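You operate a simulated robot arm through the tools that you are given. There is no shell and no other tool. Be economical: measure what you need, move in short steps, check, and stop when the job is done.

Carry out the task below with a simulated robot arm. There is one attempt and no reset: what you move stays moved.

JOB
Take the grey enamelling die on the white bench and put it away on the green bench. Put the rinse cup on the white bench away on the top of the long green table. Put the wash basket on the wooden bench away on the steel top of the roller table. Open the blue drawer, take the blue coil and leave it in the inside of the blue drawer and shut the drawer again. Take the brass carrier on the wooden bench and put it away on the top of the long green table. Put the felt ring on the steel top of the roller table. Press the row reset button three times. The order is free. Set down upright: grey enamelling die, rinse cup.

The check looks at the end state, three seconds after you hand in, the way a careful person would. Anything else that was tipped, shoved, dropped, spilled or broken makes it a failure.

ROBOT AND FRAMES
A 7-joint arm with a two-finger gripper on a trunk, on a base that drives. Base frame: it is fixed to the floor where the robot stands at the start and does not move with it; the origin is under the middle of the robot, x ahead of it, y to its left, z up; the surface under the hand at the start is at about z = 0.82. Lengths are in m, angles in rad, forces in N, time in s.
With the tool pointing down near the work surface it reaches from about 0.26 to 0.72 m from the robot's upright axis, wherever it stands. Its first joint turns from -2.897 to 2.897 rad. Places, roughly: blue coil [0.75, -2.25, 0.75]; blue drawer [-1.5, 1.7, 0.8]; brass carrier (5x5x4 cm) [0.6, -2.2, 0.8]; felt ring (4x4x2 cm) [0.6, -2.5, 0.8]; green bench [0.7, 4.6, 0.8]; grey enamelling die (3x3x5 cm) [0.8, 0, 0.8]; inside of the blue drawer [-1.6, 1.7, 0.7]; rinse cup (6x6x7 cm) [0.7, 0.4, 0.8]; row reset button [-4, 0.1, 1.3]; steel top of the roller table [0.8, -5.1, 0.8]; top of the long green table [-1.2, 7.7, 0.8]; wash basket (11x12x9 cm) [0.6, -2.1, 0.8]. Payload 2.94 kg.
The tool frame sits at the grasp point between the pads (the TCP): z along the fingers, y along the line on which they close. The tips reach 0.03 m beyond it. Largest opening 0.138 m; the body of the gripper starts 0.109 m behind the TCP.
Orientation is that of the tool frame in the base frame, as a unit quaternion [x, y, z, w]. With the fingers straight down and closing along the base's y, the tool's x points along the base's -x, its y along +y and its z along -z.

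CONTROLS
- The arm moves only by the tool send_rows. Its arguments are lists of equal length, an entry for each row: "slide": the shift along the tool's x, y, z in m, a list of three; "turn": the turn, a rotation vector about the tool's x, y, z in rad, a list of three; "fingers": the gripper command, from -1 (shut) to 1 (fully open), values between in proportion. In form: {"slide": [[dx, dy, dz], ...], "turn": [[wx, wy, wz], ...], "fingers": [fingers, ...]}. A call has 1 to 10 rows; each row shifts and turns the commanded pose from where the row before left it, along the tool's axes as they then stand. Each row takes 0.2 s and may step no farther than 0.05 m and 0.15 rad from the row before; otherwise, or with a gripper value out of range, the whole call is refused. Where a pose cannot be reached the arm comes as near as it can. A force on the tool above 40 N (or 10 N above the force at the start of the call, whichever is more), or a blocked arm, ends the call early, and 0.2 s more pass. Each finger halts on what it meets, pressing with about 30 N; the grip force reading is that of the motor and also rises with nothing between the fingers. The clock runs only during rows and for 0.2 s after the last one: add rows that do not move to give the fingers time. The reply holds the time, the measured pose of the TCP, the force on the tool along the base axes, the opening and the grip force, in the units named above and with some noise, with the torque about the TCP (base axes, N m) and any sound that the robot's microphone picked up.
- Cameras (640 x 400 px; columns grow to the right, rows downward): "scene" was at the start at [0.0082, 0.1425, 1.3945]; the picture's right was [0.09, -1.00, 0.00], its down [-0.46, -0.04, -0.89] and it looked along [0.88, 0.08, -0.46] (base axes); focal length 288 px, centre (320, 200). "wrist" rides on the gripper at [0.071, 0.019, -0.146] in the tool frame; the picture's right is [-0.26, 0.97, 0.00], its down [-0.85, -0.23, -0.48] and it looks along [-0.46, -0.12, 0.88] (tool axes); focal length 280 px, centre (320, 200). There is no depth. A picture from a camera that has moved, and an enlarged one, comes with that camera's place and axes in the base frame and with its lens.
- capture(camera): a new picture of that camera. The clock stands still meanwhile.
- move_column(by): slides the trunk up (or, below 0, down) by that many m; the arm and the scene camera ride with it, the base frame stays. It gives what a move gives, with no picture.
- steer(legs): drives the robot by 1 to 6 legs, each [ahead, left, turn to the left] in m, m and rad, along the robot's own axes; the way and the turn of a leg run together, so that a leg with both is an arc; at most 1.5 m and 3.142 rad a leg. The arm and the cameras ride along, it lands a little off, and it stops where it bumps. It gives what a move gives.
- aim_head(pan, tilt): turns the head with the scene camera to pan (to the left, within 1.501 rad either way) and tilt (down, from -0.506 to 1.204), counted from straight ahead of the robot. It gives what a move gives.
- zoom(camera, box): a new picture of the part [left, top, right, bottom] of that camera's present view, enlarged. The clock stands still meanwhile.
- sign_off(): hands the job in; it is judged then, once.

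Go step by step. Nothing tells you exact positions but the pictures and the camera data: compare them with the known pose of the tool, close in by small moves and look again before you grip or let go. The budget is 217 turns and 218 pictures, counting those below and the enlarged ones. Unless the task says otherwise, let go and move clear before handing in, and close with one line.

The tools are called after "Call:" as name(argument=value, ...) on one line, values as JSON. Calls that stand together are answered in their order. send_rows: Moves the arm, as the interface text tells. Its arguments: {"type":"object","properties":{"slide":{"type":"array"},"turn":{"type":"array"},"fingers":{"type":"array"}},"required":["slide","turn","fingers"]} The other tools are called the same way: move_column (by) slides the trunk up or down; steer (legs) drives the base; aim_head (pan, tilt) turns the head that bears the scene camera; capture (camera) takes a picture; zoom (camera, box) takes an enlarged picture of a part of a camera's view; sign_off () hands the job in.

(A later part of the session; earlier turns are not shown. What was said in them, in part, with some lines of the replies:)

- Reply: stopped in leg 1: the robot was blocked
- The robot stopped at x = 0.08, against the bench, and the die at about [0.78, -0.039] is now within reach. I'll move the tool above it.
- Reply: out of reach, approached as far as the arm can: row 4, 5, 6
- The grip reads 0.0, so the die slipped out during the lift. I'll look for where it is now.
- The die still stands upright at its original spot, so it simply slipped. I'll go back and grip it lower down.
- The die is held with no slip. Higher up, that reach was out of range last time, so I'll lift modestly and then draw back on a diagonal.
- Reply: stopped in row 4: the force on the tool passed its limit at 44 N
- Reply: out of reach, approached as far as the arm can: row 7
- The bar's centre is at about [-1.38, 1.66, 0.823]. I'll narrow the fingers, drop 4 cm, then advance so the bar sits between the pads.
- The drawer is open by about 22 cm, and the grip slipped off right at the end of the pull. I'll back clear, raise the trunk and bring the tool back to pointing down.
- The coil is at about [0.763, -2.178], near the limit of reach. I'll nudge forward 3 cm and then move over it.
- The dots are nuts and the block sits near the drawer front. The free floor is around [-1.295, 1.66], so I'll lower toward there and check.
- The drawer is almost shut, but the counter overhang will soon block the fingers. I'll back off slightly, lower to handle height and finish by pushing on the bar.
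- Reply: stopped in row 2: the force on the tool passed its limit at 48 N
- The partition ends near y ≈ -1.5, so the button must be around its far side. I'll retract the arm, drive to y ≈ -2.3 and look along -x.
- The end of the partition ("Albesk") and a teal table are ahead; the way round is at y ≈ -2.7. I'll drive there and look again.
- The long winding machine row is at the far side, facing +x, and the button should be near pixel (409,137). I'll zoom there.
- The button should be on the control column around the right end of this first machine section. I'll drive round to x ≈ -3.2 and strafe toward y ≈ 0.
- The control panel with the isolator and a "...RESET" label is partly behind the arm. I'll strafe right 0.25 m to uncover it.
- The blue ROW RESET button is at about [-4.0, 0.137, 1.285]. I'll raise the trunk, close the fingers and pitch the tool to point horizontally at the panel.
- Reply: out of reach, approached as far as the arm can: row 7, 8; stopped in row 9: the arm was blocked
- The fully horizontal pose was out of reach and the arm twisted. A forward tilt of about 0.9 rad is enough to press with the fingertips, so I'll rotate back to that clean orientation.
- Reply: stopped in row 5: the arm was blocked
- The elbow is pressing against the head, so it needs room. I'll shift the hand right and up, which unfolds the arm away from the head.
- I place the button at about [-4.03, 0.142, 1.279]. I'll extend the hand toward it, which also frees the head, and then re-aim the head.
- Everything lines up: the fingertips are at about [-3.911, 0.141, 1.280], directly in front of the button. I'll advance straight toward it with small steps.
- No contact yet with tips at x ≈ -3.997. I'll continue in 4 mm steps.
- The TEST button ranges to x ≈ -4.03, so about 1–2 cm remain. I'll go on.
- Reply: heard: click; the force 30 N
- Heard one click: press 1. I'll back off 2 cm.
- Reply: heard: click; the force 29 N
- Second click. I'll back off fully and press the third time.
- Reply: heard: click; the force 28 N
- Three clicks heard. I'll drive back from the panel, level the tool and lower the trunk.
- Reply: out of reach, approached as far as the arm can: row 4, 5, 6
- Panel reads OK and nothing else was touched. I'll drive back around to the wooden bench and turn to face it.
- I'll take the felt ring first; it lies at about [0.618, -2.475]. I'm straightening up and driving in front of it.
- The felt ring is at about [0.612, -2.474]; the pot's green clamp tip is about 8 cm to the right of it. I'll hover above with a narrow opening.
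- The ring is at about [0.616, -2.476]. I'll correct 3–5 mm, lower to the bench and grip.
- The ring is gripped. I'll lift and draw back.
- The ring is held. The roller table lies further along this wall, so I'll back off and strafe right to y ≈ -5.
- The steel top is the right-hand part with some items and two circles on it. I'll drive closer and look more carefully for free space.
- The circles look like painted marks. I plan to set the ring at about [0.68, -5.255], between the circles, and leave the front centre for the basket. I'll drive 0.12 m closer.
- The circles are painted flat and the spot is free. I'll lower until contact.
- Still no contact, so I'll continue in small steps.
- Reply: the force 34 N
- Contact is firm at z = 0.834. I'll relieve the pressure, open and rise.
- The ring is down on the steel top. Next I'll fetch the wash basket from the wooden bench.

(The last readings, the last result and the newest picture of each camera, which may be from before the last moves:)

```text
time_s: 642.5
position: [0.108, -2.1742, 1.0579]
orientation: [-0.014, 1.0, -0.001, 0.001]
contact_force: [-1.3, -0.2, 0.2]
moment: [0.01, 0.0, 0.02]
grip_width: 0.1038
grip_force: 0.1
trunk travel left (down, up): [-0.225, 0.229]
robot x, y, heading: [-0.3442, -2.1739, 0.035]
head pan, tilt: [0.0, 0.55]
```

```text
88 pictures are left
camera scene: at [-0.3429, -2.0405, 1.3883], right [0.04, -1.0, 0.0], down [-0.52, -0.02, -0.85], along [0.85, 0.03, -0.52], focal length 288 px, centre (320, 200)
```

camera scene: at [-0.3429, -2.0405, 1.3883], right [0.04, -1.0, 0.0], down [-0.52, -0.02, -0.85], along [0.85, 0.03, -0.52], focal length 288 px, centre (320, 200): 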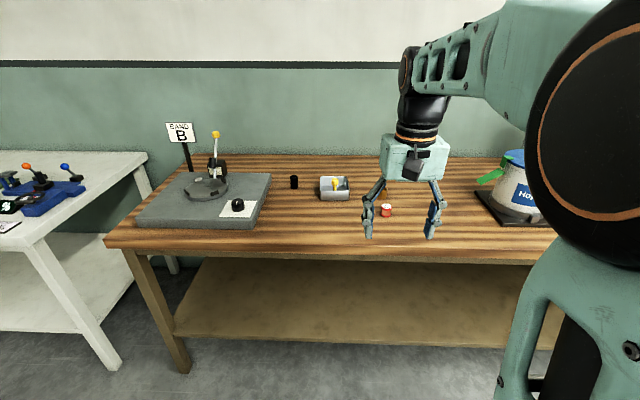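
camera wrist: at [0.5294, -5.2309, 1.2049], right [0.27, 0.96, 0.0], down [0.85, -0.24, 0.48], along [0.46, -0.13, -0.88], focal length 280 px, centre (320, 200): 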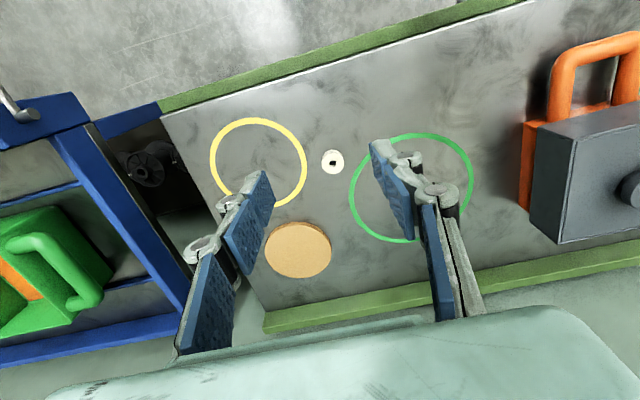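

The basket is in view. I'll square up and drive in front of it.

Call:
steer(legs=[[0, 0.12, -0.035], [0.35, 0, 0]])

Call:
capture(camera="scene")

Call:
capture(camera="wrist")

```text
time_s: 646.1
position: [0.4534, -2.0738, 1.0582]
orientation: [0.006, 1.0, -0.001, 0.002]
contact_force: [-0.9, -0.2, -0.5]
moment: [0.0, -0.01, 0.01]
grip_width: 0.1037
grip_force: 0.1
trunk travel left (down, up): [-0.225, 0.229]
robot x, y, heading: [0.0041, -2.0574, -0.0]
head pan, tilt: [0.0, 0.55]
```

```text
87 pictures are left
camera scene: at [0.0082, -1.9221, 1.3884], right [0.0, -1.0, 0.0], down [-0.52, 0.0, -0.85], along [0.85, 0.0, -0.52], focal length 288 px, centre (320, 200)
```

scene: 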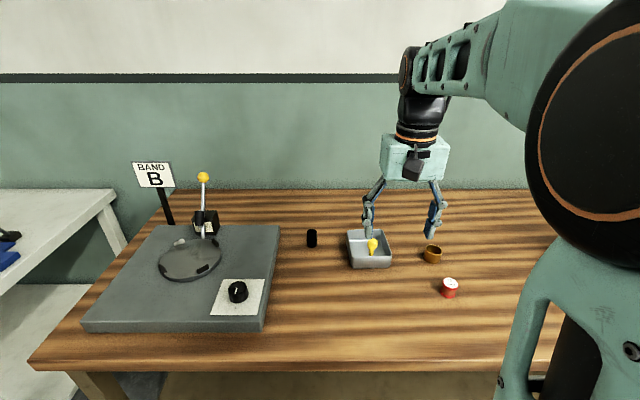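

```text
86 pictures are left
camera wrist: at [0.3837, -2.053, 1.2022], right [0.27, 0.96, 0.0], down [0.85, -0.24, 0.48], along [0.46, -0.13, -0.88], focal length 280 px, centre (320, 200)
```

wrist: 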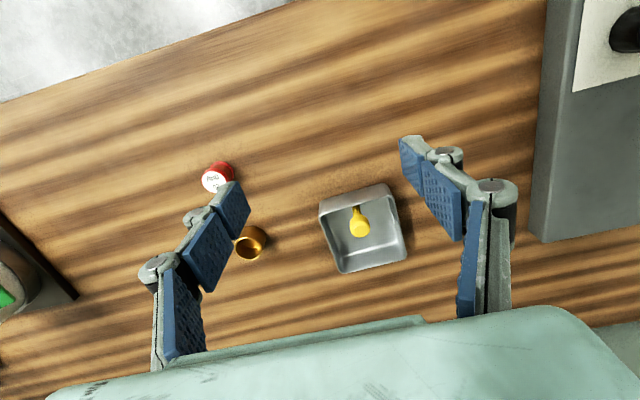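

The basket with its yellow knob is at about [0.61, -2.058]. I'll zoom in to decide where to grip.

Call:
zoom(camera="scene", box=[330, 210, 420, 280])

Call:
zoom(camera="wrist", box=[300, 170, 428, 290])

```text
5.71 times, centred on (375, 245) of scene
camera zoom: at [0.0082, -1.9221, 1.3884], right [0.0, -1.0, 0.0], down [-0.52, 0.0, -0.85], along [0.85, 0.0, -0.52], focal length 1645 px, centre (6, -57)
```

zoom: 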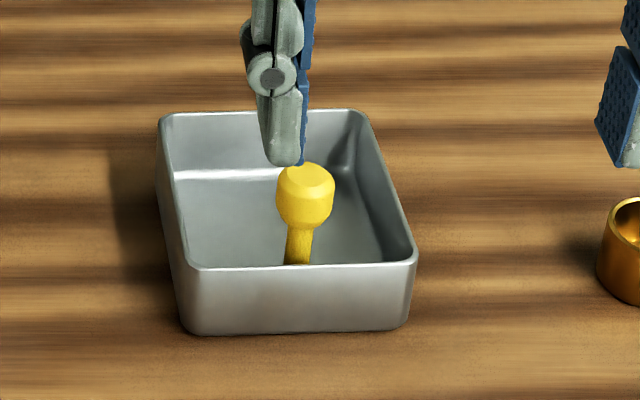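

```text
3.33 times, centred on (364, 230) of wrist
camera zoom: at [0.3837, -2.053, 1.2022], right [0.27, 0.96, 0.0], down [0.85, -0.24, 0.48], along [0.46, -0.13, -0.88], focal length 935 px, centre (173, 100)
```

zoom: 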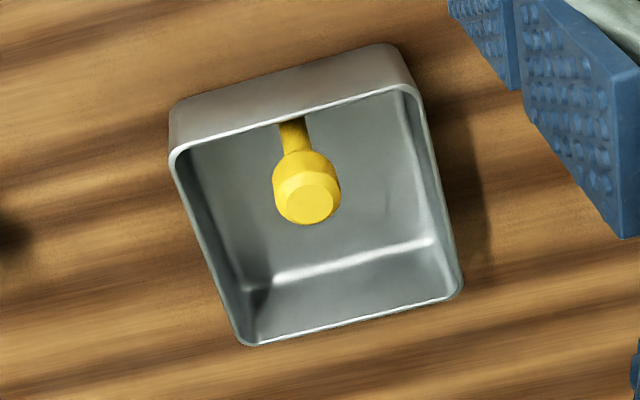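

The knob is off-centre, so I'll grip the basket by its side walls. Its centre is near [0.635, -2.058] and it's about 11 cm wide, so I'm opening the fingers fully and moving above.

Call:
send_rows(slide=[[-0.0362, 0.0032, 0.017], [-0.0362, 0.0032, 0.017], [-0.0362, 0.0032, 0.017], [-0.0362, 0.0032, 0.017], [-0.0362, 0.0032, 0.017], [0, 0, 0]], turn=[[0, 0, 0], [0, 0, 0], [0, 0, 0], [0, 0, 0], [0, 0, 0], [0, 0, 0]], fingers=[1, 1, 1, 1, 1, 1])

Call:
capture(camera="wrist")

Call:
zoom(camera="scene", box=[310, 180, 460, 290])

```text
time_s: 647.5
position: [0.6345, -2.0603, 0.9719]
orientation: [0.006, 1.0, -0.002, 0.001]
contact_force: [0.3, -0.1, 0.6]
moment: [0.03, 0.06, 0.01]
grip_width: 0.1379
grip_force: 0.0
trunk travel left (down, up): [-0.225, 0.229]
robot x, y, heading: [-0.0024, -2.0551, -0.0]
head pan, tilt: [0.0, 0.55]
```

```text
83 pictures are left
camera wrist: at [0.5653, -2.0398, 1.1174], right [0.27, 0.96, 0.0], down [0.85, -0.24, 0.48], along [0.46, -0.13, -0.88], focal length 280 px, centre (320, 200)
```

wrist: 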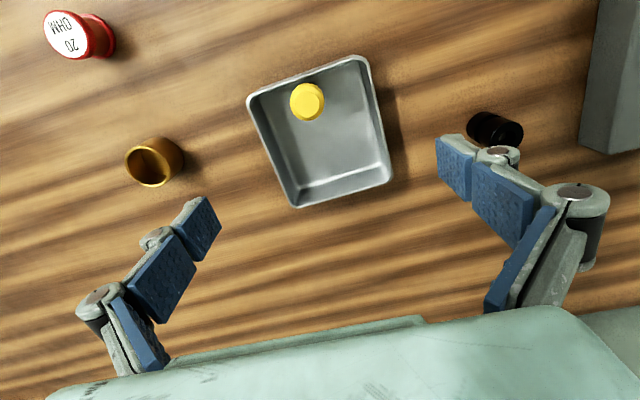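

```text
3.64 times, centred on (385, 235) of scene
camera zoom: at [0.0084, -1.9221, 1.3884], right [0.0, -1.0, 0.0], down [-0.52, 0.0, -0.85], along [0.85, 0.0, -0.52], focal length 1047 px, centre (84, 73)
```

zoom: 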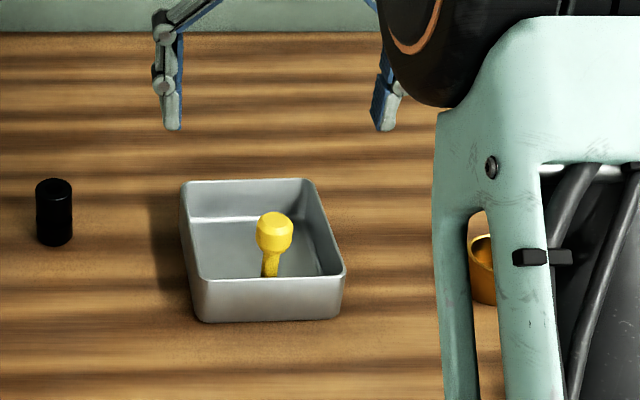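

The basket's rim spans y -2.108 to -2.004 with its centre at [0.641, -2.056]. I'll centre on it, lower and grip the side walls.

Call:
send_rows(slide=[[-0.006, 0.004, 0.03], [0, 0, 0.035], [0, 0, 0.035], [0, 0, 0.017], [0, 0, 0], [0, 0, 0], [0, 0, 0], [0, 0, 0]], turn=[[0, 0, 0], [0, 0, 0], [0, 0, 0], [0, 0, 0], [0, 0, 0], [0, 0, 0], [0, 0, 0], [0, 0, 0]], fingers=[0.88, 0.88, 0.88, 0.88, 0.88, -1, -1, -1])

Call:
capture(camera="wrist")

```text
time_s: 649.3
position: [0.6404, -2.0567, 0.8584]
orientation: [0.006, 1.0, -0.001, 0.001]
contact_force: [1.1, -1.2, 1.8]
moment: [0.0, 0.01, 0.0]
grip_width: 0.1101
grip_force: 30.5
trunk travel left (down, up): [-0.225, 0.229]
robot x, y, heading: [-0.0014, -2.0564, 0.001]
head pan, tilt: [0.0, 0.55]
```

```text
81 pictures are left
camera wrist: at [0.57, -2.0359, 1.0014], right [0.27, 0.96, 0.0], down [0.85, -0.24, 0.48], along [0.46, -0.13, -0.88], focal length 280 px, centre (320, 200)
```

wrist: 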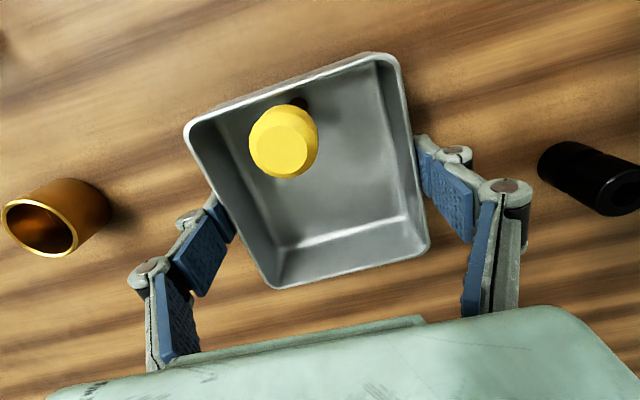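

The walls are gripped at 0.110 m. I'll lift 3 cm slowly and check it stays level.

Call:
send_rows(slide=[[0, 0, 0], [0, 0, -0.01], [0, 0, -0.01], [0, 0, -0.01], [0, 0, 0], [0, 0, 0]], turn=[[0, 0, 0], [0, 0, 0], [0, 0, 0], [0, 0, 0], [0, 0, 0], [0, 0, 0]], fingers=[-1, -1, -1, -1, -1, -1])

Call:
capture(camera="wrist")

Call:
zoom(camera="scene", box=[310, 180, 460, 290])

```text
time_s: 650.7
position: [0.6407, -2.0562, 0.8862]
orientation: [0.006, 1.0, 0.0, 0.0]
contact_force: [0.8, 0.5, -0.6]
moment: [-0.03, 0.0, 0.01]
grip_width: 0.1102
grip_force: 30.2
trunk travel left (down, up): [-0.225, 0.229]
robot x, y, heading: [0.0025, -2.0554, 0.002]
head pan, tilt: [0.0, 0.55]
```

```text
80 pictures are left
camera wrist: at [0.5709, -2.0357, 1.0307], right [0.27, 0.96, 0.0], down [0.85, -0.24, 0.48], along [0.46, -0.13, -0.88], focal length 280 px, centre (320, 200)
```

wrist: 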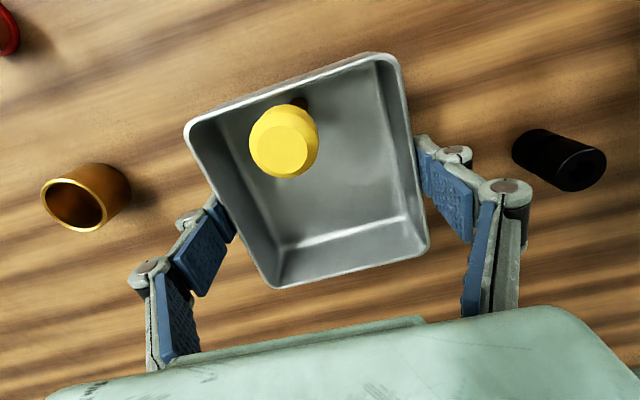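

```text
3.64 times, centred on (385, 235) of scene
camera zoom: at [0.0082, -1.9221, 1.3884], right [0.0, -1.0, 0.0], down [-0.52, 0.0, -0.85], along [0.85, 0.0, -0.52], focal length 1047 px, centre (84, 73)
```

zoom: 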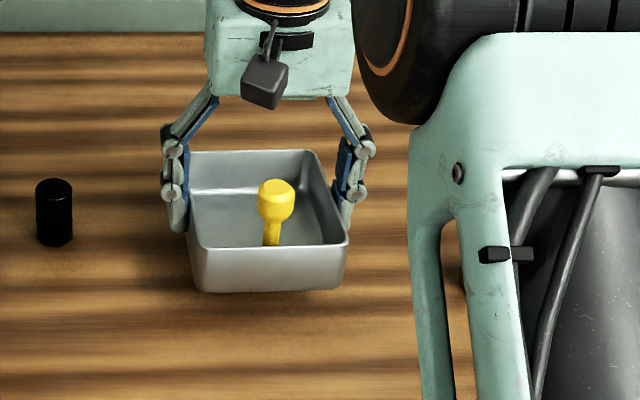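

The basket hangs level. I'll lift it and draw back.

Call:
send_rows(slide=[[0, 0, -0.03], [0, 0, -0.035], [0, 0, -0.035], [0.02, 0, -0.03], [0.03, 0, -0.03], [0.035, 0, -0.01], [0.035, 0, 0], [0.035, 0, 0], [0.03, 0, 0]], turn=[[0, 0, 0], [0, 0, 0], [0, 0, 0], [0, 0, 0], [0, 0, 0], [0, 0, 0], [0, 0, 0], [0, 0, 0], [0, 0, 0]], fingers=[-1, -1, -1, -1, -1, -1, -1, -1, -1])

Call:
steer(legs=[[-0.36, 0, 0], [0, -1.5, 0], [0, -1.5, 0]])

Call:
aim_head(pan=0.0, tilt=0.6)

Call:
capture(camera="scene")

Call:
capture(camera="wrist")

```text
time_s: 652.7
position: [0.4561, -2.0537, 1.0566]
orientation: [0.005, 1.0, -0.001, 0.002]
contact_force: [0.3, -0.4, -0.8]
moment: [0.0, 0.03, 0.07]
grip_width: 0.1099
grip_force: 30.1
trunk travel left (down, up): [-0.225, 0.229]
robot x, y, heading: [0.0006, -2.0535, 0.001]
head pan, tilt: [0.0, 0.55]
```

```text
time_s: 680.8
position: [0.096, -5.0478, 1.0546]
orientation: [0.003, 1.0, -0.001, 0.001]
contact_force: [0.4, 0.9, -1.7]
moment: [-0.01, 0.03, -0.02]
grip_width: 0.1092
grip_force: 29.8
trunk travel left (down, up): [-0.225, 0.229]
robot x, y, heading: [-0.3589, -5.0503, -0.0]
head pan, tilt: [0.0, 0.55]
```

```text
time_s: 681.4
position: [0.0948, -5.0479, 1.0563]
orientation: [0.003, 1.0, -0.001, 0.001]
contact_force: [-0.6, 0.4, -1.6]
moment: [0.02, -0.01, -0.03]
grip_width: 0.1093
grip_force: 29.8
trunk travel left (down, up): [-0.225, 0.229]
robot x, y, heading: [-0.359, -5.0551, 0.005]
head pan, tilt: [0.0, 0.6]
```

```text
78 pictures are left
camera scene: at [-0.3537, -4.919, 1.3839], right [0.0, -1.0, 0.0], down [-0.56, 0.0, -0.83], along [0.83, 0.0, -0.56], focal length 288 px, centre (320, 200)
```

scene: 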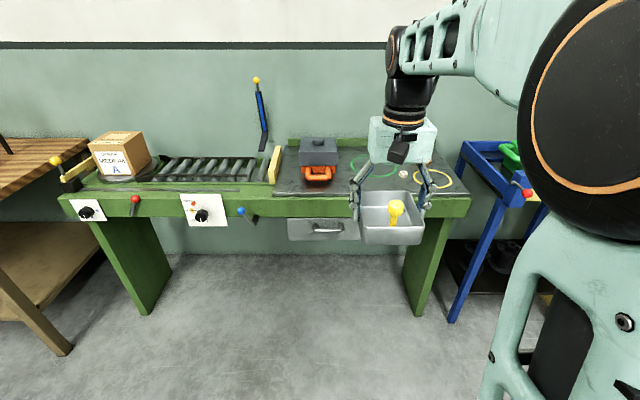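

```text
77 pictures are left
camera wrist: at [0.0258, -5.0275, 1.1995], right [0.27, 0.96, 0.0], down [0.85, -0.23, 0.48], along [0.46, -0.13, -0.88], focal length 280 px, centre (320, 200)
```

wrist: 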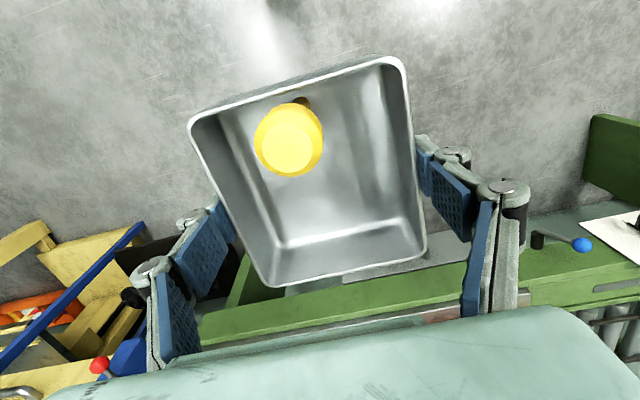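

The basket is still level. I'll set it at about [0.66, -5.105], between the grey press and the felt ring, so I drive forward and slightly right.

Call:
steer(legs=[[0.41, -0.055, -0.004]])

Call:
capture(camera="scene")

Call:
capture(camera="wrist")

```text
time_s: 684.0
position: [0.506, -5.1039, 1.0562]
orientation: [0.004, 1.0, -0.001, 0.001]
contact_force: [-0.3, 0.2, -1.8]
moment: [-0.05, -0.02, 0.02]
grip_width: 0.1092
grip_force: 30.7
trunk travel left (down, up): [-0.225, 0.229]
robot x, y, heading: [0.0523, -5.103, -0.0]
head pan, tilt: [0.0, 0.6]
```

```text
76 pictures are left
camera scene: at [0.0567, -4.9733, 1.3839], right [0.0, -1.0, 0.0], down [-0.57, 0.0, -0.82], along [0.82, 0.0, -0.57], focal length 288 px, centre (320, 200)
```

scene: 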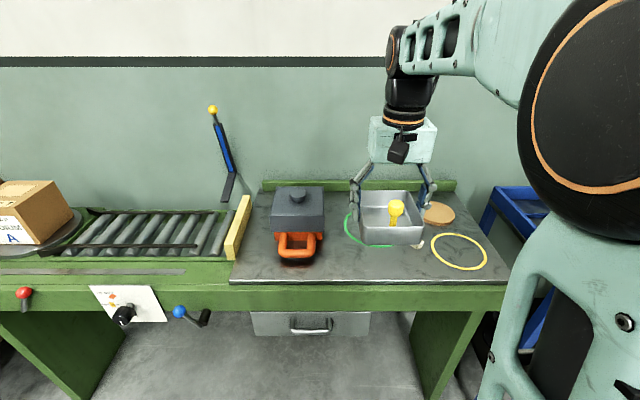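

```text
75 pictures are left
camera wrist: at [0.4358, -5.0828, 1.1995], right [0.27, 0.96, 0.0], down [0.85, -0.24, 0.48], along [0.46, -0.13, -0.88], focal length 280 px, centre (320, 200)
```

wrist: 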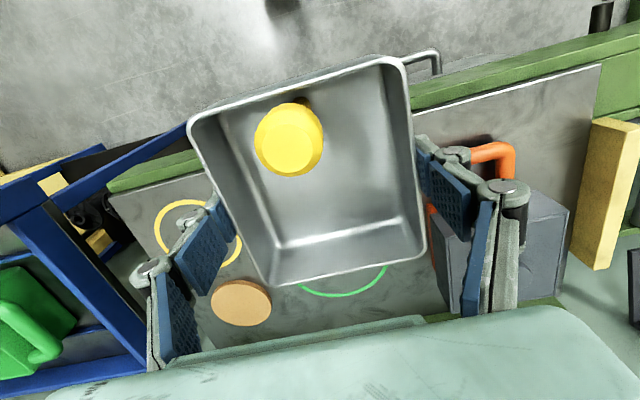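

Spacing is good. I'll move the basket over the spot and stop a few centimetres above it.

Call:
send_rows(slide=[[-0.0308, -0.0012, 0.026], [-0.0308, -0.0012, 0.026], [-0.0308, -0.0012, 0.026], [-0.0308, -0.0012, 0.026], [-0.0308, -0.0012, 0.026], [0, 0, 0.015], [0, 0, 0]], turn=[[0, 0, 0], [0, 0, 0], [0, 0, 0], [0, 0, 0], [0, 0, 0], [0, 0, 0], [0, 0, 0]], fingers=[-1, -1, -1, -1, -1, -1, -1])

Call:
capture(camera="wrist")

Call:
zoom(camera="scene", box=[250, 150, 490, 290])

```text
time_s: 685.6
position: [0.6601, -5.1117, 0.9118]
orientation: [0.004, 1.0, -0.001, 0.001]
contact_force: [-0.8, -0.8, -0.1]
moment: [0.02, 0.02, -0.01]
grip_width: 0.1092
grip_force: 30.0
trunk travel left (down, up): [-0.225, 0.229]
robot x, y, heading: [0.0492, -5.1054, -0.001]
head pan, tilt: [0.0, 0.6]
```

```text
74 pictures are left
camera wrist: at [0.5899, -5.0919, 1.055], right [0.27, 0.96, 0.0], down [0.85, -0.24, 0.48], along [0.46, -0.13, -0.88], focal length 280 px, centre (320, 200)
```

wrist: 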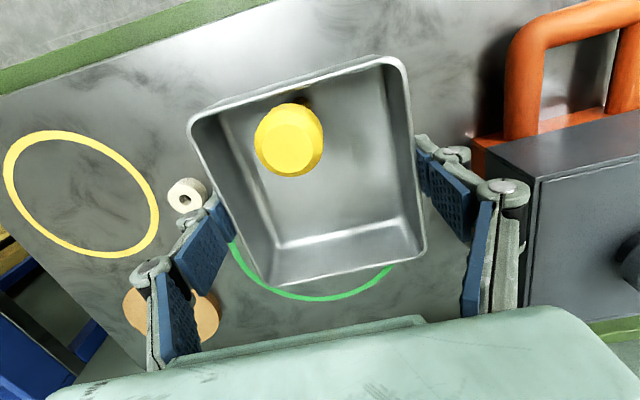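

```text
2.67 times, centred on (370, 220) of scene
camera zoom: at [0.0566, -4.9732, 1.3839], right [0.0, -1.0, 0.0], down [-0.56, 0.0, -0.83], along [0.83, 0.0, -0.56], focal length 768 px, centre (187, 147)
```

zoom: 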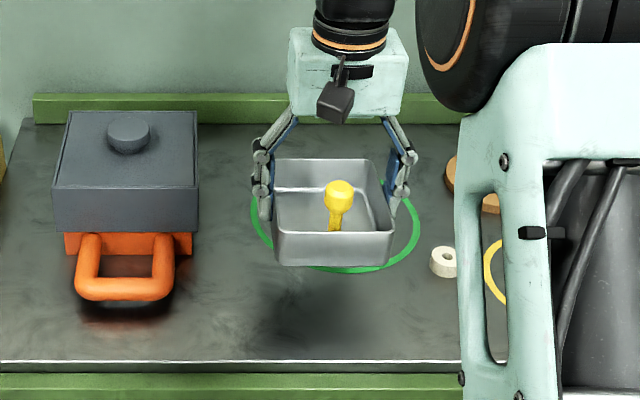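

The ring is a little close to the right finger, so I'll shift 4 cm toward me and 8 mm left, then lower until contact.

Call:
send_rows(slide=[[0.02, 0.004, 0], [0.02, 0.004, 0.01], [0, 0, 0.015], [0, 0, 0.015], [0, 0, 0.008], [0, 0, 0.005], [0, 0, 0]], turn=[[0, 0, 0], [0, 0, 0], [0, 0, 0], [0, 0, 0], [0, 0, 0], [0, 0, 0], [0, 0, 0]], fingers=[-1, -1, -1, -1, -1, -1, -1])

Call:
capture(camera="wrist")

```text
time_s: 687.2
position: [0.6184, -5.1029, 0.8587]
orientation: [0.004, 1.0, 0.0, 0.0]
contact_force: [-1.7, 0.0, -1.3]
moment: [-0.01, 0.01, 0.01]
grip_width: 0.1092
grip_force: 29.6
trunk travel left (down, up): [-0.225, 0.229]
robot x, y, heading: [0.052, -5.1074, 0.003]
head pan, tilt: [0.0, 0.6]
```

```text
72 pictures are left
camera wrist: at [0.5485, -5.0833, 1.0024], right [0.27, 0.96, 0.0], down [0.85, -0.24, 0.48], along [0.46, -0.13, -0.88], focal length 280 px, centre (320, 200)
```

wrist: 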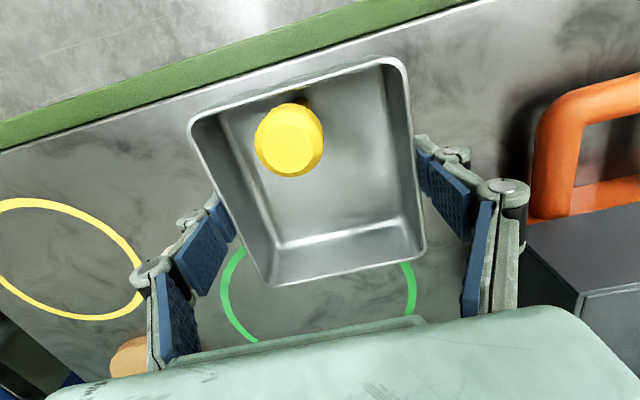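

Call:
send_rows(slide=[[0, 0, 0.003], [0, 0, 0.003], [0, 0, 0.002], [0, 0, 0.002], [0, 0, 0.002], [0, 0, 0.002], [0, 0, 0]], turn=[[0, 0, 0], [0, 0, 0], [0, 0, 0], [0, 0, 0], [0, 0, 0], [0, 0, 0], [0, 0, 0]], fingers=[-1, -1, -1, -1, -1, -1, -1])

Call:
zoom(camera="scene", box=[250, 150, 490, 290])

```text
time_s: 688.8
position: [0.6213, -5.1041, 0.8445]
orientation: [0.004, 1.0, -0.001, 0.001]
contact_force: [1.1, -0.2, -0.7]
moment: [-0.03, -0.02, 0.02]
grip_width: 0.109
grip_force: 30.3
trunk travel left (down, up): [-0.225, 0.229]
robot x, y, heading: [0.0539, -5.1063, -0.001]
head pan, tilt: [0.0, 0.6]
```

```text
2.67 times, centred on (370, 220) of scene
camera zoom: at [0.0566, -4.9732, 1.3839], right [0.0, -1.0, 0.0], down [-0.56, 0.0, -0.83], along [0.83, 0.0, -0.56], focal length 768 px, centre (187, 147)
```

zoom: 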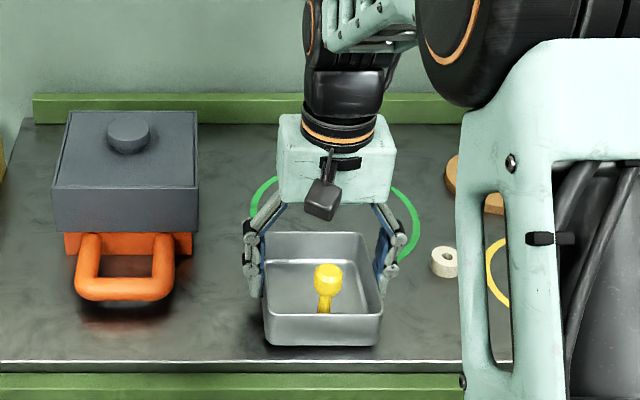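

Call:
send_rows(slide=[[0, 0, 0.002], [0, 0, 0.002], [0, 0, 0.002], [0, 0, 0.002], [0, 0, 0]], turn=[[0, 0, 0], [0, 0, 0], [0, 0, 0], [0, 0, 0], [0, 0, 0]], fingers=[-1, -1, -1, -1, -1])

```text
time_s: 690.0
position: [0.6194, -5.1016, 0.8371]
orientation: [0.004, 1.0, -0.001, 0.003]
contact_force: [-2.0, -1.7, 13.7]
moment: [0.08, 0.57, 0.07]
grip_width: 0.109
grip_force: 29.4
trunk travel left (down, up): [-0.225, 0.229]
robot x, y, heading: [0.0448, -5.1054, 0.004]
head pan, tilt: [0.0, 0.6]
```

Contact at 14 N. I'll open a little, rise straight up and look.

Call:
send_rows(slide=[[0, 0, 0], [0, 0, 0], [0, 0, 0], [0, 0, -0.03], [0, 0, -0.04], [0, 0, -0.045], [0, 0, -0.045], [0, 0, -0.045]], turn=[[0, 0, 0], [0, 0, 0], [0, 0, 0], [0, 0, 0], [0, 0, 0], [0, 0, 0], [0, 0, 0], [0, 0, 0]], fingers=[0.82, 0.82, 0.82, 0.82, 0.82, 0.82, 0.82, 0.82])

Call:
capture(camera="wrist")

Call:
zoom(camera="scene", box=[250, 150, 490, 290])

```text
time_s: 691.8
position: [0.6167, -5.1012, 1.0448]
orientation: [0.005, 1.0, -0.001, 0.001]
contact_force: [0.9, 0.7, -0.5]
moment: [0.0, 0.02, -0.02]
grip_width: 0.1257
grip_force: 0.1
trunk travel left (down, up): [-0.225, 0.229]
robot x, y, heading: [0.0484, -5.1067, -0.001]
head pan, tilt: [0.0, 0.6]
```

```text
70 pictures are left
camera wrist: at [0.5469, -5.0802, 1.189], right [0.27, 0.96, 0.0], down [0.85, -0.24, 0.48], along [0.46, -0.13, -0.88], focal length 280 px, centre (320, 200)
```

wrist: 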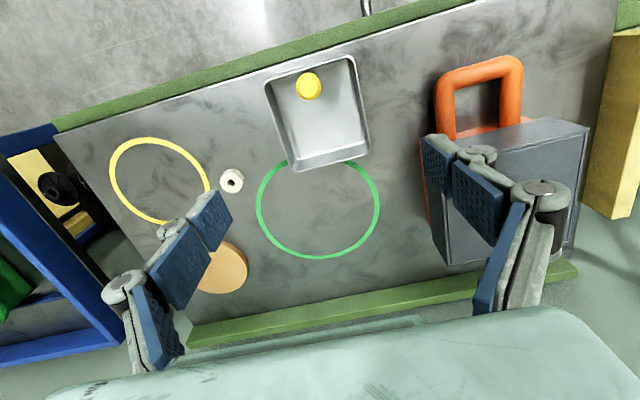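

```text
2.67 times, centred on (370, 220) of scene
camera zoom: at [0.0565, -4.9732, 1.3838], right [0.0, -1.0, 0.0], down [-0.56, 0.0, -0.83], along [0.83, 0.0, -0.56], focal length 768 px, centre (187, 147)
```

zoom: 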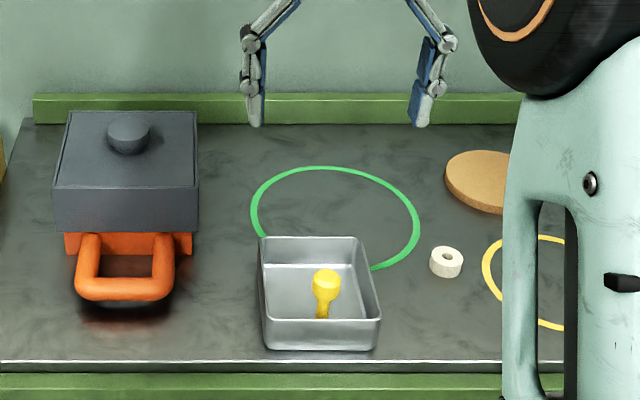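

The basket and ring are both on the steel top. Last item: the brass carrier on the wooden bench. I'm retracting and driving back there.

Call:
send_rows(slide=[[0.04, 0, 0], [0.04, 0, 0], [0.04, 0, 0], [0.03, 0, 0]], turn=[[0, 0, 0], [0, 0, 0], [0, 0, 0], [0, 0, 0]], fingers=[0.3, 0.3, 0.3, 0.3])

Call:
steer(legs=[[-0.38, 0, 0], [0, 1.5, 0], [0, 1.37, 0], [0.37, 0, 0]])

Call:
capture(camera="scene")

Call:
capture(camera="wrist")

```text
time_s: 692.8
position: [0.4658, -5.0999, 1.0412]
orientation: [0.005, 1.0, -0.001, 0.001]
contact_force: [0.2, -0.1, 0.2]
moment: [-0.01, -0.02, -0.01]
grip_width: 0.0895
grip_force: 0.0
trunk travel left (down, up): [-0.225, 0.229]
robot x, y, heading: [0.0517, -5.1114, 0.002]
head pan, tilt: [0.0, 0.6]
```

```text
time_s: 722.0
position: [0.4911, -2.2178, 1.0394]
orientation: [0.043, 0.999, -0.002, -0.001]
contact_force: [0.2, 0.4, 0.6]
moment: [0.0, 0.06, -0.01]
grip_width: 0.0898
grip_force: 0.1
trunk travel left (down, up): [-0.225, 0.229]
robot x, y, heading: [0.0789, -2.1938, -0.079]
head pan, tilt: [0.0, 0.6]
stopped in leg 4: the robot was blocked; the commanded pose is now the measured one
```

```text
68 pictures are left
camera scene: at [0.0928, -2.0597, 1.3839], right [-0.08, -1.0, 0.0], down [-0.56, 0.04, -0.82], along [0.82, -0.06, -0.57], focal length 288 px, centre (320, 200)
```

scene: 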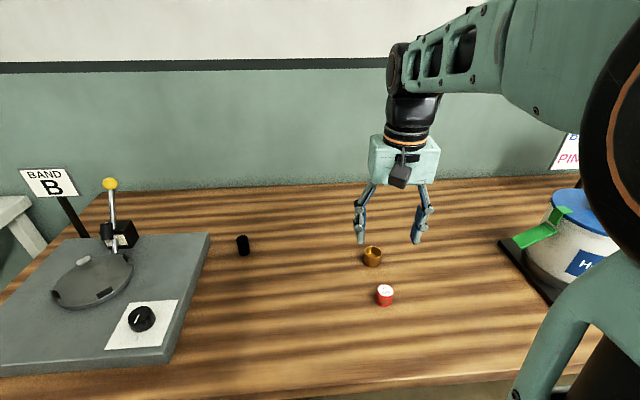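

```text
67 pictures are left
camera wrist: at [0.4239, -2.1914, 1.1835], right [0.35, 0.94, 0.0], down [0.83, -0.3, 0.47], along [0.44, -0.17, -0.88], focal length 280 px, centre (320, 200)
```

wrist: 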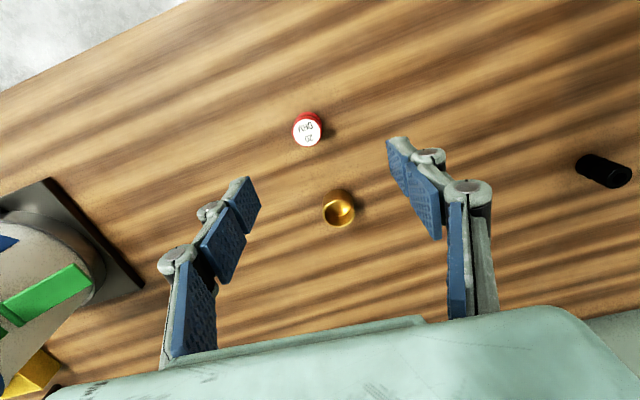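

The carrier is at about [0.612, -2.233], with a red coil about 11 cm nearer to me. I'll hover above the carrier.

Call:
send_rows(slide=[[-0.0305, -0.0011, 0.0225], [-0.0305, -0.0011, 0.0225], [-0.0305, -0.0011, 0.0225], [-0.0305, -0.0011, 0.0225], [0, 0, 0]], turn=[[0, 0, 0], [0, 0, 0], [0, 0, 0], [0, 0, 0], [0, 0, 0]], fingers=[0.2, 0.2, 0.2, 0.2, 0.2])

Call:
capture(camera="wrist")

```text
time_s: 723.2
position: [0.6136, -2.2332, 0.951]
orientation: [0.044, 0.999, -0.001, 0.0]
contact_force: [0.8, -0.4, -0.5]
moment: [0.02, 0.05, -0.02]
grip_width: 0.0828
grip_force: 0.1
trunk travel left (down, up): [-0.225, 0.229]
robot x, y, heading: [0.0793, -2.1953, -0.08]
head pan, tilt: [0.0, 0.6]
```

```text
66 pictures are left
camera wrist: at [0.545, -2.2079, 1.0951], right [0.35, 0.94, 0.0], down [0.83, -0.3, 0.47], along [0.44, -0.17, -0.88], focal length 280 px, centre (320, 200)
```

wrist: 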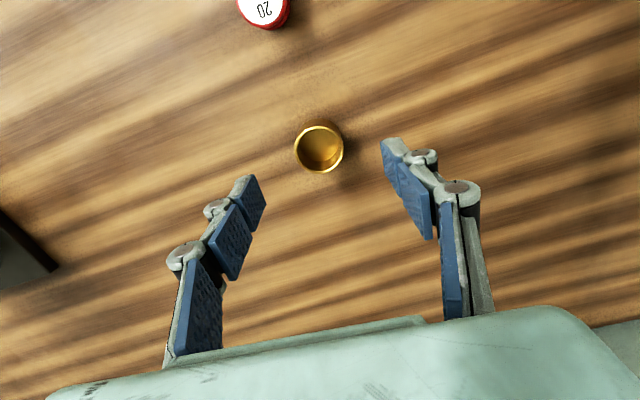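

Aligned within 3 mm. I'll lower, grip and lift a little.

Call:
send_rows(slide=[[0, -0.003, 0.03], [0, 0, 0.035], [0, 0, 0.032], [0, 0, 0], [0, 0, 0], [0, 0, 0], [0, 0, 0], [0, 0, -0.01], [0, 0, -0.01], [0, 0, 0]], turn=[[0, 0, 0], [0, 0, 0], [0, 0, 0], [0, 0, 0], [0, 0, 0], [0, 0, 0], [0, 0, 0], [0, 0, 0], [0, 0, 0], [0, 0, 0]], fingers=[0.2, 0.2, 0.2, -1, -1, -1, -1, -1, -1, -1])

Call:
capture(camera="wrist")

```text
time_s: 725.4
position: [0.6105, -2.235, 0.8747]
orientation: [0.044, 0.999, -0.001, 0.0]
contact_force: [0.0, -0.3, -1.0]
moment: [-0.01, 0.01, -0.01]
grip_width: 0.043
grip_force: 30.1
trunk travel left (down, up): [-0.225, 0.229]
robot x, y, heading: [0.077, -2.1935, -0.083]
head pan, tilt: [0.0, 0.6]
```

```text
65 pictures are left
camera wrist: at [0.5431, -2.2098, 1.0171], right [0.35, 0.94, 0.0], down [0.83, -0.3, 0.47], along [0.44, -0.17, -0.88], focal length 280 px, centre (320, 200)
```

wrist: 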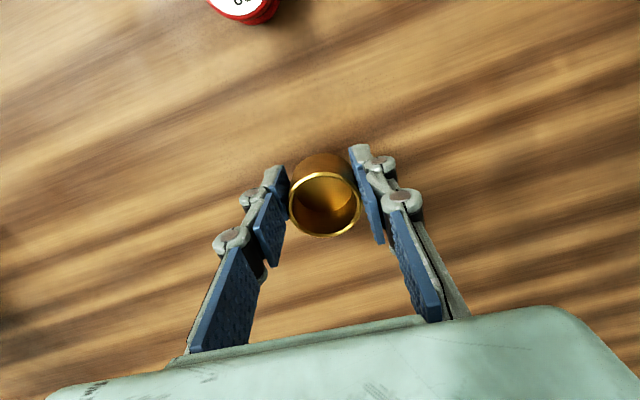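

The carrier is held at 0.043 m. I'll lift, draw back and start the long drive to the long green table.

Call:
send_rows(slide=[[0, 0, -0.035], [0, 0, -0.04], [0, 0, -0.04], [0.02, 0, -0.035], [0.035, 0, -0.025], [0.035, 0, -0.01], [0.035, 0, 0]], turn=[[0, 0, 0], [0, 0, 0], [0, 0, 0], [0, 0, 0], [0, 0, 0], [0, 0, 0], [0, 0, 0]], fingers=[-1, -1, -1, -1, -1, -1, -1])

Call:
steer(legs=[[-0.4, 0, 0.083], [0, 1.5, 0], [0, 1.5, 0]])

```text
time_s: 727.0
position: [0.4905, -2.2203, 1.0543]
orientation: [0.044, 0.999, -0.001, -0.001]
contact_force: [0.0, 0.1, -1.3]
moment: [-0.01, 0.05, 0.0]
grip_width: 0.0432
grip_force: 30.3
trunk travel left (down, up): [-0.225, 0.229]
robot x, y, heading: [0.0754, -2.1935, -0.082]
head pan, tilt: [0.0, 0.6]
```

```text
time_s: 755.3
position: [0.0605, 0.8358, 1.0544]
orientation: [0.008, 1.0, 0.0, -0.002]
contact_force: [-0.4, -0.4, -0.4]
moment: [-0.02, 0.0, 0.01]
grip_width: 0.0425
grip_force: 29.7
trunk travel left (down, up): [-0.225, 0.229]
robot x, y, heading: [-0.3529, 0.8291, -0.004]
head pan, tilt: [0.0, 0.6]
```

Call:
steer(legs=[[0.05, 1.5, 0], [0, 1.5, 0], [0, 1.5, 0]])

Call:
capture(camera="wrist")

```text
refused: leg 1 is longer than a leg can be; nothing moved
```

```text
64 pictures are left
camera wrist: at [-0.0087, 0.8559, 1.1997], right [0.28, 0.96, 0.0], down [0.85, -0.24, 0.47], along [0.46, -0.13, -0.88], focal length 280 px, centre (320, 200)
```

wrist: 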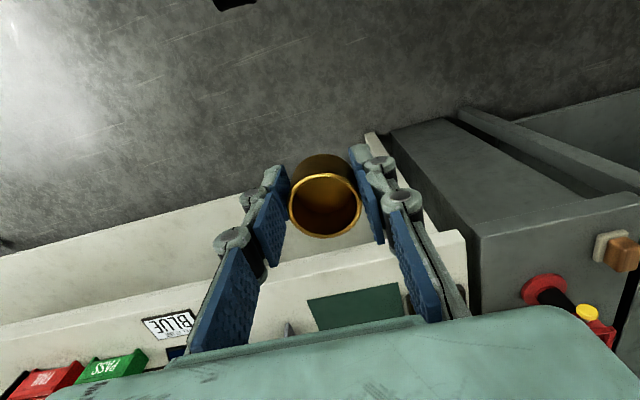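

The carrier is steady in the grip. The leg was slightly too long, so I'll reissue it.

Call:
steer(legs=[[0.05, 0, 0], [0, 1.5, 0], [0, 1.5, 0], [0, 1.5, 0]])

```text
time_s: 795.7
position: [0.0481, 5.4521, 1.0556]
orientation: [-0.024, 1.0, -0.001, 0.0]
contact_force: [-0.7, 0.2, -0.7]
moment: [-0.02, -0.02, -0.01]
grip_width: 0.0425
grip_force: 30.0
trunk travel left (down, up): [-0.225, 0.229]
robot x, y, heading: [-0.3656, 5.4247, 0.061]
head pan, tilt: [0.0, 0.6]
```

I'll correct the heading, continue to y ≈ 7.58 and turn to face the long green table.

Call:
steer(legs=[[0.12, 0, -0.061], [0, 1.5, 0], [0, 0.62, 0], [0, 0, 3.13]])

Call:
aim_head(pan=0.0, tilt=0.6)

Call:
capture(camera="scene")

```text
time_s: 822.5
position: [-0.7075, 7.537, 1.0554]
orientation: [1.0, -0.016, 0.0, 0.0]
contact_force: [0.4, 0.0, -1.2]
moment: [0.03, -0.02, 0.0]
grip_width: 0.0429
grip_force: 29.9
trunk travel left (down, up): [-0.225, 0.229]
robot x, y, heading: [-0.2928, 7.533, 3.12]
head pan, tilt: [0.0, 0.6]
```

```text
time_s: 823.1
position: [-0.7072, 7.5354, 1.0549]
orientation: [1.0, -0.015, 0.001, -0.002]
contact_force: [0.0, 0.6, -1.8]
moment: [0.01, -0.03, -0.01]
grip_width: 0.0424
grip_force: 30.4
trunk travel left (down, up): [-0.225, 0.229]
robot x, y, heading: [-0.2897, 7.532, 3.117]
head pan, tilt: [0.0, 0.6]
```

```text
63 pictures are left
camera scene: at [-0.3062, 7.3962, 1.3839], right [0.02, 1.0, 0.0], down [0.56, -0.01, -0.83], along [-0.82, 0.02, -0.56], focal length 288 px, centre (320, 200)
```

scene: 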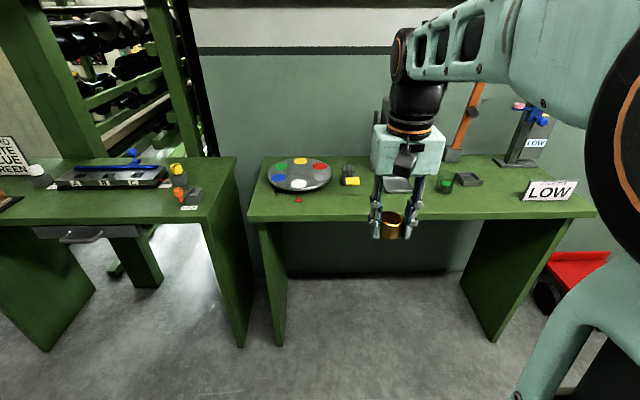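

The table front around [-1.11, 7.57] is free, clear of the brush, tray and cup. I'll drive 0.28 m closer.

Call:
steer(legs=[[0.28, 0, 0.022]])

Call:
aim_head(pan=0.0, tilt=0.7)

Call:
capture(camera="scene")

Call:
capture(camera="wrist")

```text
time_s: 825.0
position: [-0.9877, 7.5293, 1.0555]
orientation: [1.0, -0.004, 0.002, -0.002]
contact_force: [0.0, -0.5, -2.1]
moment: [-0.03, 0.04, 0.01]
grip_width: 0.0427
grip_force: 29.6
trunk travel left (down, up): [-0.225, 0.229]
robot x, y, heading: [-0.5713, 7.5365, -3.138]
head pan, tilt: [0.0, 0.6]
```

```text
time_s: 825.7
position: [-0.9874, 7.5292, 1.0543]
orientation: [1.0, -0.004, 0.001, -0.002]
contact_force: [0.5, 0.7, -0.2]
moment: [0.04, -0.01, 0.0]
grip_width: 0.0421
grip_force: 30.0
trunk travel left (down, up): [-0.225, 0.229]
robot x, y, heading: [-0.5754, 7.5326, -3.142]
head pan, tilt: [0.0, 0.7]
```

```text
62 pictures are left
camera scene: at [-0.5799, 7.3987, 1.3753], right [0.0, 1.0, 0.0], down [0.64, 0.0, -0.77], along [-0.77, 0.0, -0.64], focal length 288 px, centre (320, 200)
```

scene: 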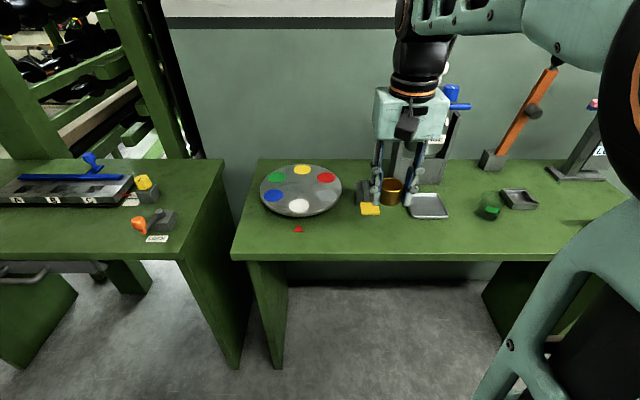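

```text
61 pictures are left
camera wrist: at [-0.9163, 7.5092, 1.1997], right [-0.27, -0.96, 0.0], down [-0.85, 0.24, 0.47], along [-0.46, 0.13, -0.88], focal length 280 px, centre (320, 200)
```

wrist: 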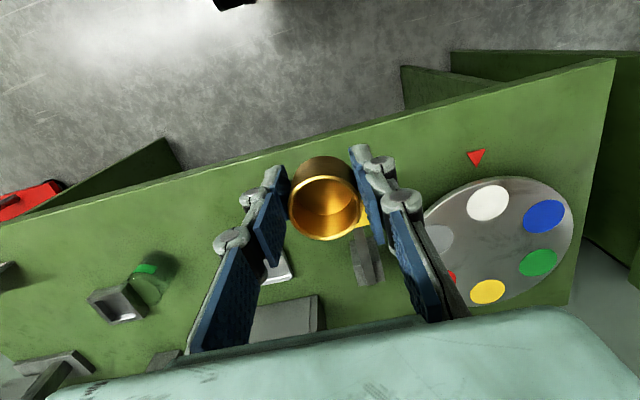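

The target spot in front of the brush and tray is free. I'll move over it and stop above the surface.

Call:
send_rows(slide=[[-0.0246, -0.0112, 0.028], [-0.0246, -0.0112, 0.028], [-0.0246, -0.0112, 0.028], [-0.0246, -0.0112, 0.028], [-0.0246, -0.0112, 0.028], [0, 0, 0.01], [0, 0, 0]], turn=[[0, 0, 0], [0, 0, 0], [0, 0, 0], [0, 0, 0], [0, 0, 0], [0, 0, 0], [0, 0, 0]], fingers=[-1, -1, -1, -1, -1, -1, -1])

Call:
capture(camera="wrist")

Call:
zoom(camera="scene", box=[300, 160, 480, 270])

```text
time_s: 827.3
position: [-1.1108, 7.5867, 0.9056]
orientation: [1.0, -0.003, 0.0, -0.001]
contact_force: [-0.4, 0.3, -0.5]
moment: [0.02, 0.0, 0.0]
grip_width: 0.0426
grip_force: 30.3
trunk travel left (down, up): [-0.225, 0.229]
robot x, y, heading: [-0.5705, 7.5323, -3.137]
head pan, tilt: [0.0, 0.7]
```

```text
60 pictures are left
camera wrist: at [-1.0393, 7.5669, 1.0503], right [-0.27, -0.96, 0.0], down [-0.85, 0.24, 0.47], along [-0.46, 0.13, -0.88], focal length 280 px, centre (320, 200)
```

wrist: 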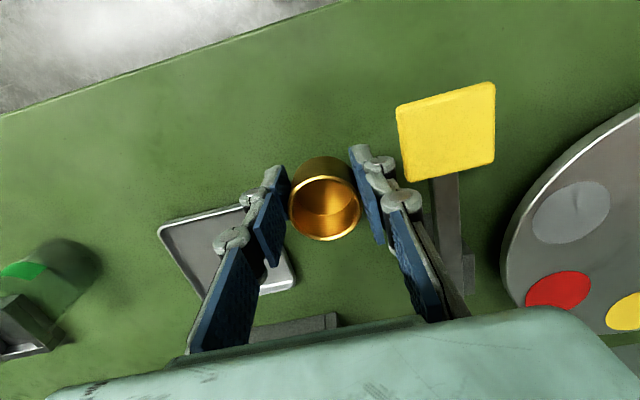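

```text
3.56 times, centred on (390, 215) of scene
camera zoom: at [-0.5799, 7.3987, 1.3752], right [0.0, 1.0, 0.0], down [0.64, 0.0, -0.76], along [-0.76, 0.0, -0.64], focal length 1023 px, centre (71, 147)
```

zoom: 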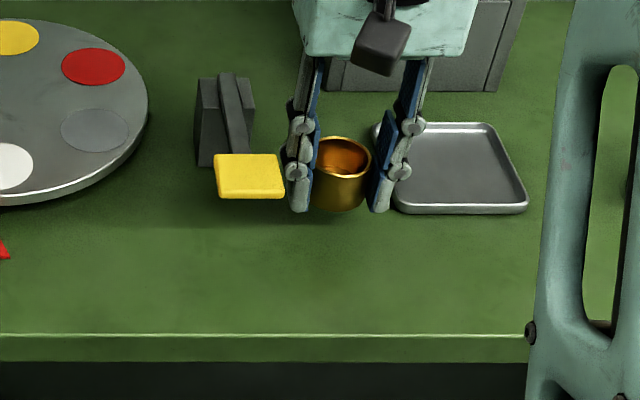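

The yellow brush block is close to the right finger, so I'll shift 4 cm away from it (+y) and 2 cm toward the front, then look again.

Call:
send_rows(slide=[[0.01, -0.019, 0], [0.01, -0.019, 0], [0, 0, 0.01], [0, 0, 0]], turn=[[0, 0, 0], [0, 0, 0], [0, 0, 0], [0, 0, 0]], fingers=[-1, -1, -1, -1])

Call:
capture(camera="wrist")

Call:
zoom(camera="scene", box=[300, 160, 480, 270])

```text
time_s: 828.3
position: [-1.0889, 7.6241, 0.8949]
orientation: [1.0, -0.004, 0.0, -0.001]
contact_force: [-0.5, 0.5, -0.3]
moment: [0.02, 0.02, 0.0]
grip_width: 0.0425
grip_force: 30.1
trunk travel left (down, up): [-0.225, 0.229]
robot x, y, heading: [-0.5722, 7.5344, -3.141]
head pan, tilt: [0.0, 0.7]
```

```text
58 pictures are left
camera wrist: at [-1.0177, 7.6046, 1.0399], right [-0.27, -0.96, 0.0], down [-0.85, 0.24, 0.48], along [-0.46, 0.13, -0.88], focal length 280 px, centre (320, 200)
```

wrist: 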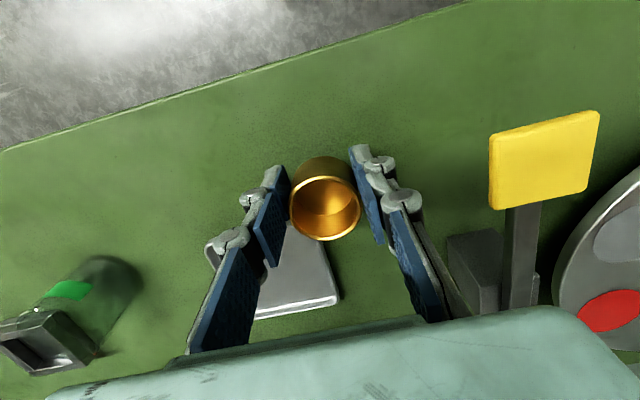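

```text
3.56 times, centred on (390, 215) of scene
camera zoom: at [-0.58, 7.3987, 1.3752], right [0.0, 1.0, 0.0], down [0.64, 0.0, -0.76], along [-0.76, 0.0, -0.64], focal length 1023 px, centre (71, 147)
```

zoom: 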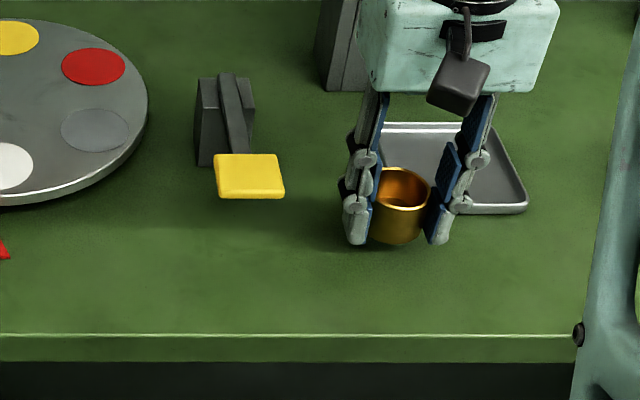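

Clear of everything now. I'll lower gently until contact.

Call:
send_rows(slide=[[0, 0, 0.008], [0, 0, 0.005], [0, 0, 0.003], [0, 0, 0.003], [0, 0, 0.002], [0, 0, 0.002], [0, 0, 0.002], [0, 0, 0]], turn=[[0, 0, 0], [0, 0, 0], [0, 0, 0], [0, 0, 0], [0, 0, 0], [0, 0, 0], [0, 0, 0], [0, 0, 0]], fingers=[-1, -1, -1, -1, -1, -1, -1, -1])

```text
time_s: 830.1
position: [-1.0879, 7.6242, 0.8726]
orientation: [1.0, -0.004, 0.0, -0.002]
contact_force: [-0.1, -0.2, 11.4]
moment: [0.03, 0.12, -0.01]
grip_width: 0.0426
grip_force: 30.6
trunk travel left (down, up): [-0.225, 0.229]
robot x, y, heading: [-0.5727, 7.5353, -3.138]
head pan, tilt: [0.0, 0.7]
```

Contact at z = 0.873, the same height as the cup earlier, so it's seated. I'll release, rise and check.

Call:
send_rows(slide=[[0, 0, 0], [0, 0, 0], [0, 0, 0], [0, 0, -0.03], [0, 0, -0.04], [0, 0, -0.045], [0, 0, -0.045], [0.03, 0, -0.03], [0.04, 0, 0]], turn=[[0, 0, 0], [0, 0, 0], [0, 0, 0], [0, 0, 0], [0, 0, 0], [0, 0, 0], [0, 0, 0], [0, 0, 0], [0, 0, 0]], fingers=[-0.05, -0.05, -0.05, -0.05, -0.05, -0.05, -0.05, -0.05, -0.05])

Call:
capture(camera="wrist")

Call:
capture(camera="scene")

```text
time_s: 832.1
position: [-1.0186, 7.6195, 1.0605]
orientation: [1.0, -0.003, 0.001, -0.001]
contact_force: [0.5, -0.2, -0.2]
moment: [0.01, -0.04, -0.03]
grip_width: 0.0657
grip_force: 0.1
trunk travel left (down, up): [-0.225, 0.229]
robot x, y, heading: [-0.5706, 7.534, -3.142]
head pan, tilt: [0.0, 0.7]
```

```text
56 pictures are left
camera wrist: at [-0.9465, 7.5996, 1.2044], right [-0.27, -0.96, 0.0], down [-0.85, 0.23, 0.48], along [-0.46, 0.13, -0.88], focal length 280 px, centre (320, 200)
```

wrist: 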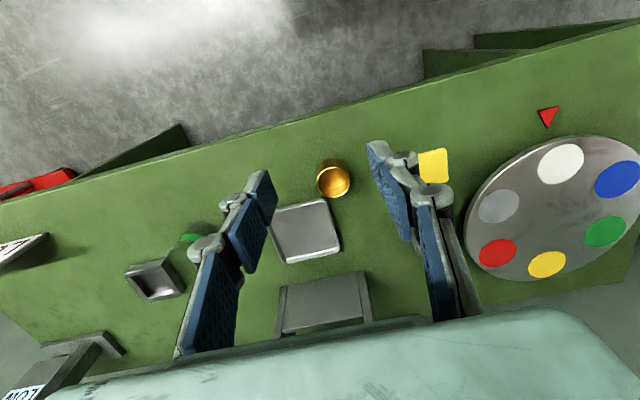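

```text
55 pictures are left
camera scene: at [-0.5795, 7.3986, 1.3752], right [0.0, 1.0, 0.0], down [0.64, 0.0, -0.77], along [-0.77, 0.0, -0.64], focal length 288 px, centre (320, 200)
```

scene: 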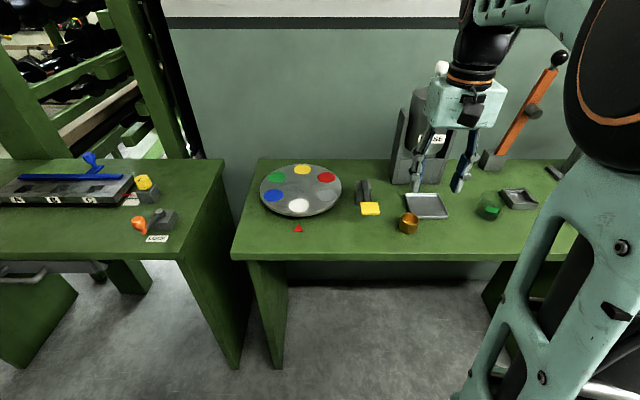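

All items are in place: the carrier and cup stand on the long green table. I'll back away to leave everything clear and take a last look.

Call:
steer(legs=[[-0.3, 0, 0]])

Call:
zoom(camera="scene", box=[240, 100, 560, 300])

```text
time_s: 834.2
position: [-0.7139, 7.6207, 1.0594]
orientation: [1.0, -0.002, 0.001, -0.002]
contact_force: [0.2, -0.6, -0.4]
moment: [0.0, 0.0, -0.01]
grip_width: 0.0656
grip_force: 0.0
trunk travel left (down, up): [-0.225, 0.229]
robot x, y, heading: [-0.2672, 7.535, -3.136]
head pan, tilt: [0.0, 0.7]
```

```text
2.00 times, centred on (400, 200) of scene
camera zoom: at [-0.2745, 7.3999, 1.3752], right [-0.01, 1.0, 0.0], down [0.64, 0.0, -0.77], along [-0.77, 0.0, -0.64], focal length 576 px, centre (160, 200)
```

zoom: 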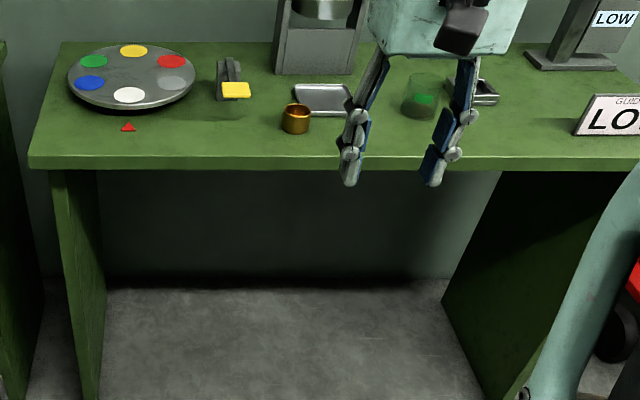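

The cup and the carrier both stand upright on the long green table, and the hand is clear. I'm handing in.

Call:
sign_off()

```text
The job is handed in.
```

All seven jobs are done and handed in, with the die and cup set down upright. The die slipped from the grip on my first try but landed upright where it stood, and twice the robot base stopped against a bench without visibly disturbing anything.
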